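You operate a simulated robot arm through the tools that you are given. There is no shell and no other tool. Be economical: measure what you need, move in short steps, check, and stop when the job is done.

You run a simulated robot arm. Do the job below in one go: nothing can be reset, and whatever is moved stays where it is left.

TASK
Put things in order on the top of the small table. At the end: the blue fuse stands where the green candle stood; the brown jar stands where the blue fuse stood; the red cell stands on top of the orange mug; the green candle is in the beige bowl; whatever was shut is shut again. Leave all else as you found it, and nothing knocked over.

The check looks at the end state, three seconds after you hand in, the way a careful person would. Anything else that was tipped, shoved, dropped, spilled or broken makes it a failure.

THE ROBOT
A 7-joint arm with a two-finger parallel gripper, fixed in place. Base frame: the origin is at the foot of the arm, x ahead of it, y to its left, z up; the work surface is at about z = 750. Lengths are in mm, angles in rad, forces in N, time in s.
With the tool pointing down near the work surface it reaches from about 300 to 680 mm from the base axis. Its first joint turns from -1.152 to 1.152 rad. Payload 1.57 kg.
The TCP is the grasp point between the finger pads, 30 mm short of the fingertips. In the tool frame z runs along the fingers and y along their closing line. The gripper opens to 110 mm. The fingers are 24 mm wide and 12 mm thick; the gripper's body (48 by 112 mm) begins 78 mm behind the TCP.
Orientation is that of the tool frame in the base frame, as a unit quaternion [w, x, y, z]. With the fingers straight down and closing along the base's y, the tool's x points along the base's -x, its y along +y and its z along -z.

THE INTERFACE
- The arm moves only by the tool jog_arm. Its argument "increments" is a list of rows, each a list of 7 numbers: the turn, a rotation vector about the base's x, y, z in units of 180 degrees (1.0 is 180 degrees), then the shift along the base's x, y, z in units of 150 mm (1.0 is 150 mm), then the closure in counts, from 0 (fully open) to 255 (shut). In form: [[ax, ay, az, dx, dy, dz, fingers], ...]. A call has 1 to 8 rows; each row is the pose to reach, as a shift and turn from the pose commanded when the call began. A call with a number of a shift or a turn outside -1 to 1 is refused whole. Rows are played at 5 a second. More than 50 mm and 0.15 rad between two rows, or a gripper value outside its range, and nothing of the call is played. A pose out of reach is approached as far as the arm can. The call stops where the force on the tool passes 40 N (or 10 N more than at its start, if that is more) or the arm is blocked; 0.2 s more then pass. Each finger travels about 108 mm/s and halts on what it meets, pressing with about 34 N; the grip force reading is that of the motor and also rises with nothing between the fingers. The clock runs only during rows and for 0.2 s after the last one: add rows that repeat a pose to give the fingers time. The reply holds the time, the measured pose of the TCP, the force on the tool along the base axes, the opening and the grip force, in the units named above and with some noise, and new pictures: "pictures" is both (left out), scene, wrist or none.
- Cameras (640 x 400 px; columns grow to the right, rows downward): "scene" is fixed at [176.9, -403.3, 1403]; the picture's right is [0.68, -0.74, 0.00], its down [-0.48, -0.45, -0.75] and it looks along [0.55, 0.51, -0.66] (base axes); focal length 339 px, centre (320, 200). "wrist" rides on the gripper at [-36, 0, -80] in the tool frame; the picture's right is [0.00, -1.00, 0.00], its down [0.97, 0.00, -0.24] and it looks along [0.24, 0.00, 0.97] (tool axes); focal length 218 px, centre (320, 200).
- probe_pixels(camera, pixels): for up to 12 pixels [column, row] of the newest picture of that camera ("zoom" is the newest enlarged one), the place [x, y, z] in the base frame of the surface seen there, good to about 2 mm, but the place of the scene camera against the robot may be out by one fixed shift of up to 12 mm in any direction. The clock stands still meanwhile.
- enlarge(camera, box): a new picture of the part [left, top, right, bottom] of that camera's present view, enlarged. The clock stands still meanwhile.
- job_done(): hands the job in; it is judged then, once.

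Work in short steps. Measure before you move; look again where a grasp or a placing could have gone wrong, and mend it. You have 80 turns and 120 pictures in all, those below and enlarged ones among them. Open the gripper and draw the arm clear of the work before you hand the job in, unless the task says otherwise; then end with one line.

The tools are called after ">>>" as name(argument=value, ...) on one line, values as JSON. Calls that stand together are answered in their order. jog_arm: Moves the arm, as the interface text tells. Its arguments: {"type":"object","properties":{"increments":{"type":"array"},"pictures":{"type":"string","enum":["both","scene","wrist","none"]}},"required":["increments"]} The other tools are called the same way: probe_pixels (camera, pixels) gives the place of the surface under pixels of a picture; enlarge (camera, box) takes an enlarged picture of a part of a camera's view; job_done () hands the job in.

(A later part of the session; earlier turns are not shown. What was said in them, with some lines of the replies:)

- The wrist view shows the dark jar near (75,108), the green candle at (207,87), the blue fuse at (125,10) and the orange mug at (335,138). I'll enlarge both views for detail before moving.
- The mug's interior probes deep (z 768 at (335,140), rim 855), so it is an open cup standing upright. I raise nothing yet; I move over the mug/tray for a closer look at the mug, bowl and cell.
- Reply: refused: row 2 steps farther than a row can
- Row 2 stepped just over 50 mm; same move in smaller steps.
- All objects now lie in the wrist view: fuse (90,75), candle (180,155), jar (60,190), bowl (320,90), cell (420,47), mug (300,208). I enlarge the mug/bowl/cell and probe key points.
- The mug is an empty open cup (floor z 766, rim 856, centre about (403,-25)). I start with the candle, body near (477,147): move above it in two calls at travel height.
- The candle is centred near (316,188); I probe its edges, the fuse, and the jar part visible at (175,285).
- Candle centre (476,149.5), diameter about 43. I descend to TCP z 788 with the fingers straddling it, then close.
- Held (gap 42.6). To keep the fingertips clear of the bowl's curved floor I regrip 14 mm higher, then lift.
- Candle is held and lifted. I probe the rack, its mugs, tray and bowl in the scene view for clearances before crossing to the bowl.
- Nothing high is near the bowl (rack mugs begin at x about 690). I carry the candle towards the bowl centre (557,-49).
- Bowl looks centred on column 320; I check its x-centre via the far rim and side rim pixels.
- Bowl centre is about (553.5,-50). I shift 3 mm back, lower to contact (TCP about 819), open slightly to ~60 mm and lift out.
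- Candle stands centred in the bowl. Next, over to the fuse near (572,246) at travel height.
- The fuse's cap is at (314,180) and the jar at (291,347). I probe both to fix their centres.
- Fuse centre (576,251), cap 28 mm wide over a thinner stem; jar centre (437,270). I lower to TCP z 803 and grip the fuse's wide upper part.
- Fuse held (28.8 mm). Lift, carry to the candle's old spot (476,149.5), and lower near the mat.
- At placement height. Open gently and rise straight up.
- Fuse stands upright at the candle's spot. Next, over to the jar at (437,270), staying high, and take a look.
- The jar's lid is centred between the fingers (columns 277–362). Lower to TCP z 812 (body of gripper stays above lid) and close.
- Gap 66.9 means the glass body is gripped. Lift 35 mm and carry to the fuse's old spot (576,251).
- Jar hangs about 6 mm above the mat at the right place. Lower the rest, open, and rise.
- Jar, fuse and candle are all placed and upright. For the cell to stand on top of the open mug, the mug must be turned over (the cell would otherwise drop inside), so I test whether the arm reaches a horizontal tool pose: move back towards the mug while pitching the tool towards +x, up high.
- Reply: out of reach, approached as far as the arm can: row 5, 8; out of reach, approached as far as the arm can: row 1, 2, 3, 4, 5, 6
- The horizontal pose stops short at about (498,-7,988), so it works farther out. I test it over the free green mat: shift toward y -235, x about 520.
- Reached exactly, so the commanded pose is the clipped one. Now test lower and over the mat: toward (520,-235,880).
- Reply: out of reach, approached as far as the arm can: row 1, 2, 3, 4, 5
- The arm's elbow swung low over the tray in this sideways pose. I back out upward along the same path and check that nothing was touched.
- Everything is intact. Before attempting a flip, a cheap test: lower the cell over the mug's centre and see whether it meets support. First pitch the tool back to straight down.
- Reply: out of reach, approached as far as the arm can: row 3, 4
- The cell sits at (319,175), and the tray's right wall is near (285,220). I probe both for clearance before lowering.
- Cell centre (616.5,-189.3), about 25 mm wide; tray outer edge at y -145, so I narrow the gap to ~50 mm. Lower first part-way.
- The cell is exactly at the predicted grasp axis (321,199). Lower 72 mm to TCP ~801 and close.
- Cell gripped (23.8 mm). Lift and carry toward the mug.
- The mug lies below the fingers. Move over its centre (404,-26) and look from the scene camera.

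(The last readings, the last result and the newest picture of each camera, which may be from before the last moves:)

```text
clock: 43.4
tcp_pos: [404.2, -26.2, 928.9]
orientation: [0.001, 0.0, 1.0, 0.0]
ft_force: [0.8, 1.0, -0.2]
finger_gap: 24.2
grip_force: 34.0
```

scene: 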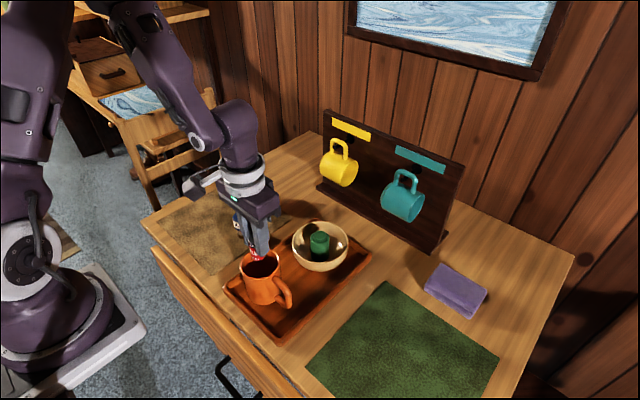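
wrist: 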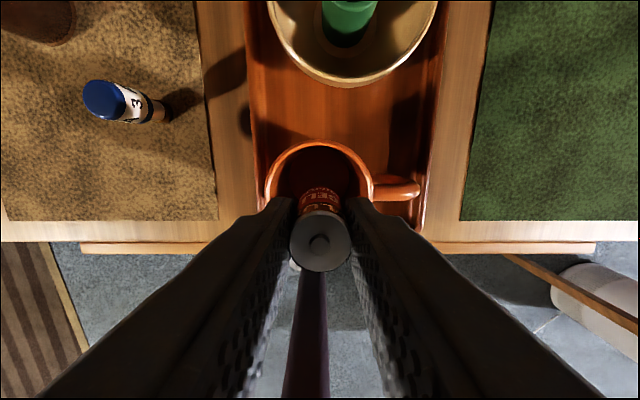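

Cell base is ~24 mm above the rim, centred in the mouth. Lower gently ~38 mm, watching the force for any support at rim height.

>>> jog_arm(increments=[[0, 0, 0, 0, 0, -0.1, 255], [0, 0, 0, 0, 0, -0.15, 255], [0, 0, 0, 0, 0, -0.19, 255], [0, 0, 0, 0, 0, -0.22, 255], [0, 0, 0, 0, 0, -0.25, 255]], pictures="scene")

```text
clock: 44.2
tcp_pos: [405.7, -27.4, 903.6]
orientation: [0.003, 0.0, 1.0, 0.001]
ft_force: [-8.9, -0.1, 32.7]
finger_gap: 24.3
grip_force: 33.3
stopped in row 4: the force on the tool passed its limit (the readings are from after the stop); the commanded pose is now the measured one
```

scene: 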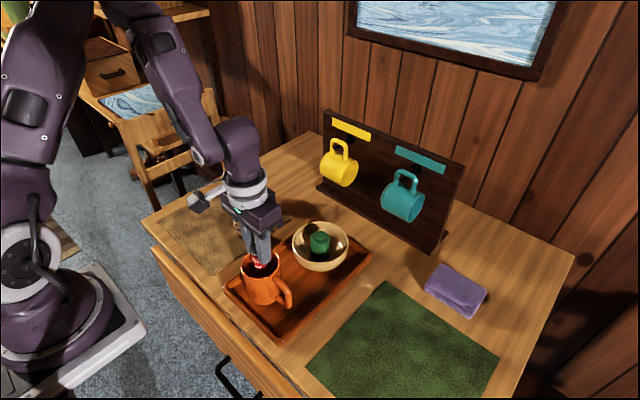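

Support was met exactly at rim height (TCP 903.6, cell base ≈855, 33 N), so the mug's top does carry the cell. No flip needed; I relieve the pressure by rising 1.5 mm.

>>> jog_arm(increments=[[0, 0, 0, 0, 0, 0.01, 255], [0, 0, 0, 0, 0, 0.01, 255], [0, 0, 0, 0, 0, 0.01, 255]], pictures="none")

>>> enlarge(camera="scene", box=[210, 210, 330, 330])

```text
clock: 45.0
tcp_pos: [405.0, -26.8, 904.4]
orientation: [0.003, 0.001, 1.0, 0.0]
ft_force: [-0.4, -0.1, -0.8]
finger_gap: 24.4
grip_force: 34.1
```

```text
3.33 times, centred on (270, 270) of scene
```

zoom: 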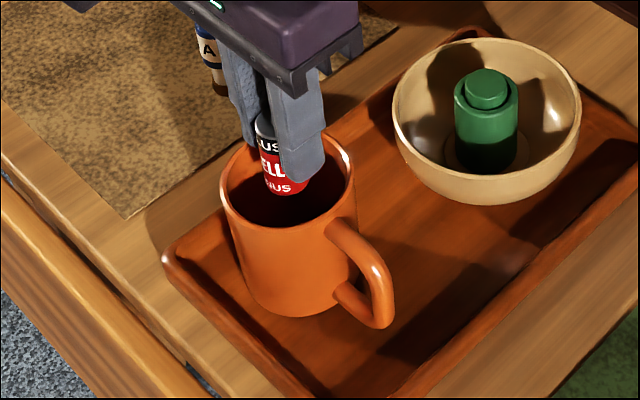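

Force is back to zero and the cell base sits at the centre of the rim plane. Open slowly to ~45 mm and hold, without rising yet.

>>> jog_arm(increments=[[0, 0, 0, 0, 0, -0.004, 255], [0, 0, 0, 0, 0, -0.004, 190], [0, 0, 0, 0, 0, -0.004, 170], [0, 0, 0, 0, 0, -0.004, 150], [0, 0, 0, 0, 0, -0.004, 150], [0, 0, 0, 0, 0, -0.004, 150]], pictures="both")

>>> enlarge(camera="scene", box=[210, 210, 330, 330])

```text
clock: 46.4
tcp_pos: [405.9, -28.1, 903.3]
orientation: [0.002, 0.001, 1.0, -0.001]
ft_force: [0.0, -0.1, 1.4]
finger_gap: 45.6
grip_force: 0.1
```

scene: 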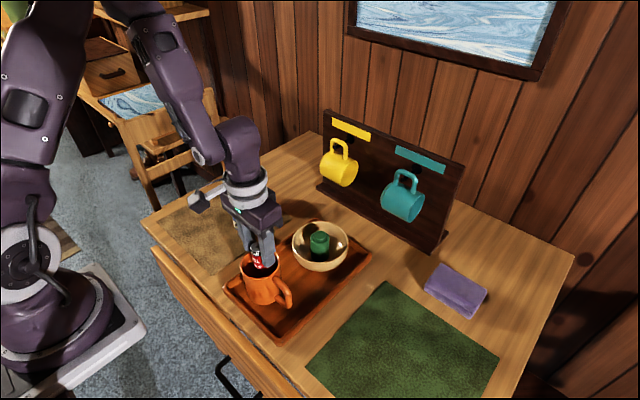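
wrist: 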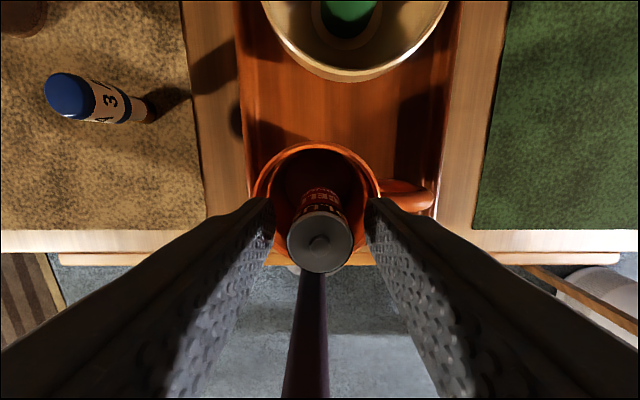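

```text
3.33 times, centred on (270, 270) of scene
```

zoom: 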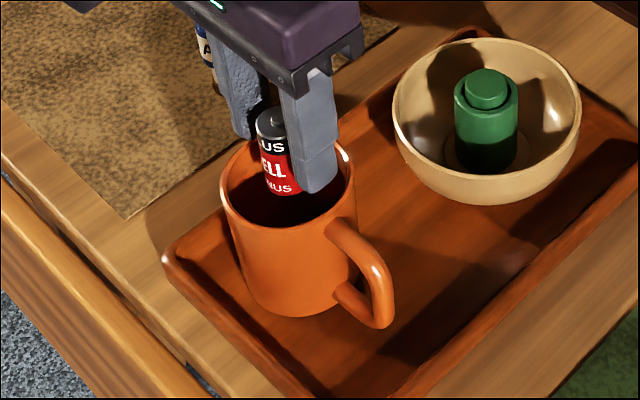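

Released, the cell stays standing at rim height. Rise straight up, then check.

>>> jog_arm(increments=[[0, 0, 0, 0, 0, 0.1, 150], [0, 0, 0, 0, 0, 0.3, 150], [0, 0, 0, 0, 0, 0.6, 100], [0, 0, 0, 0, 0, 0.9, 50], [0, 0, 0, 0, 0, 1.0, 0], [0, 0, 0, 0, 0, 1.0, 0]], pictures="both")

>>> enlarge(camera="scene", box=[150, 150, 400, 330])

>>> probe_pixels(camera="wrist", pixels=[[320, 195], [320, 185]])

```text
clock: 47.8
tcp_pos: [406.1, -26.2, 1056.0]
orientation: [0.003, 0.001, 1.0, 0.0]
ft_force: [0.7, 0.7, 0.5]
finger_gap: 110.1
grip_force: 0.0
```

scene: 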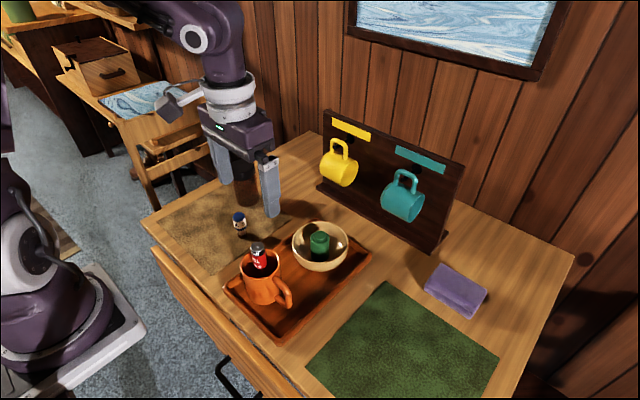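
wrist: 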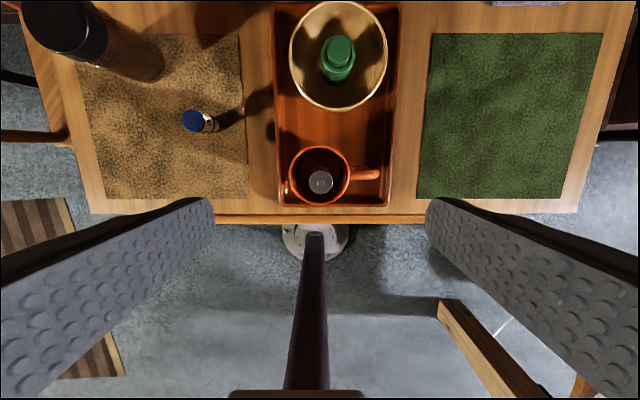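

```text
2.22 times, centred on (275, 240) of scene
```

zoom: 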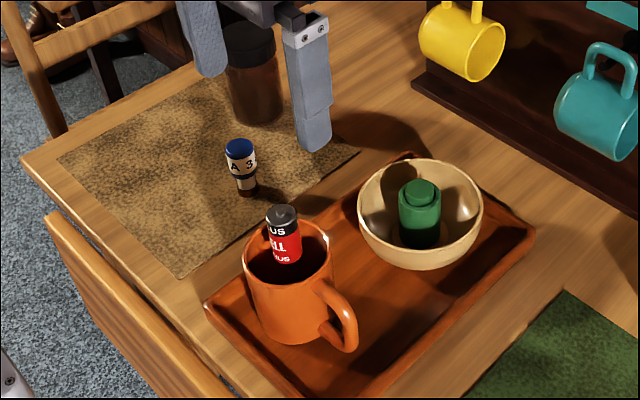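

```text
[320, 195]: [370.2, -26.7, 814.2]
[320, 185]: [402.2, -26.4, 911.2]
```

The cell's top probes at z 911 (base at the mug rim) and it stays upright. The fuse, jar and candle are in place, the drawer and lids are unchanged, and the gripper is open and clear. I hand in.

>>> job_done()

```text
The job is handed in.
```

The job is handed in. The blue fuse stands where the candle was, the brown jar stands where the fuse was, the red cell stands on the upright orange mug at rim height, and the green candle is in the beige bowl. The mug looks open but held the cell at its rim, so I left it as it was. I opened nothing, and the last pictures show nothing else moved or tipped.
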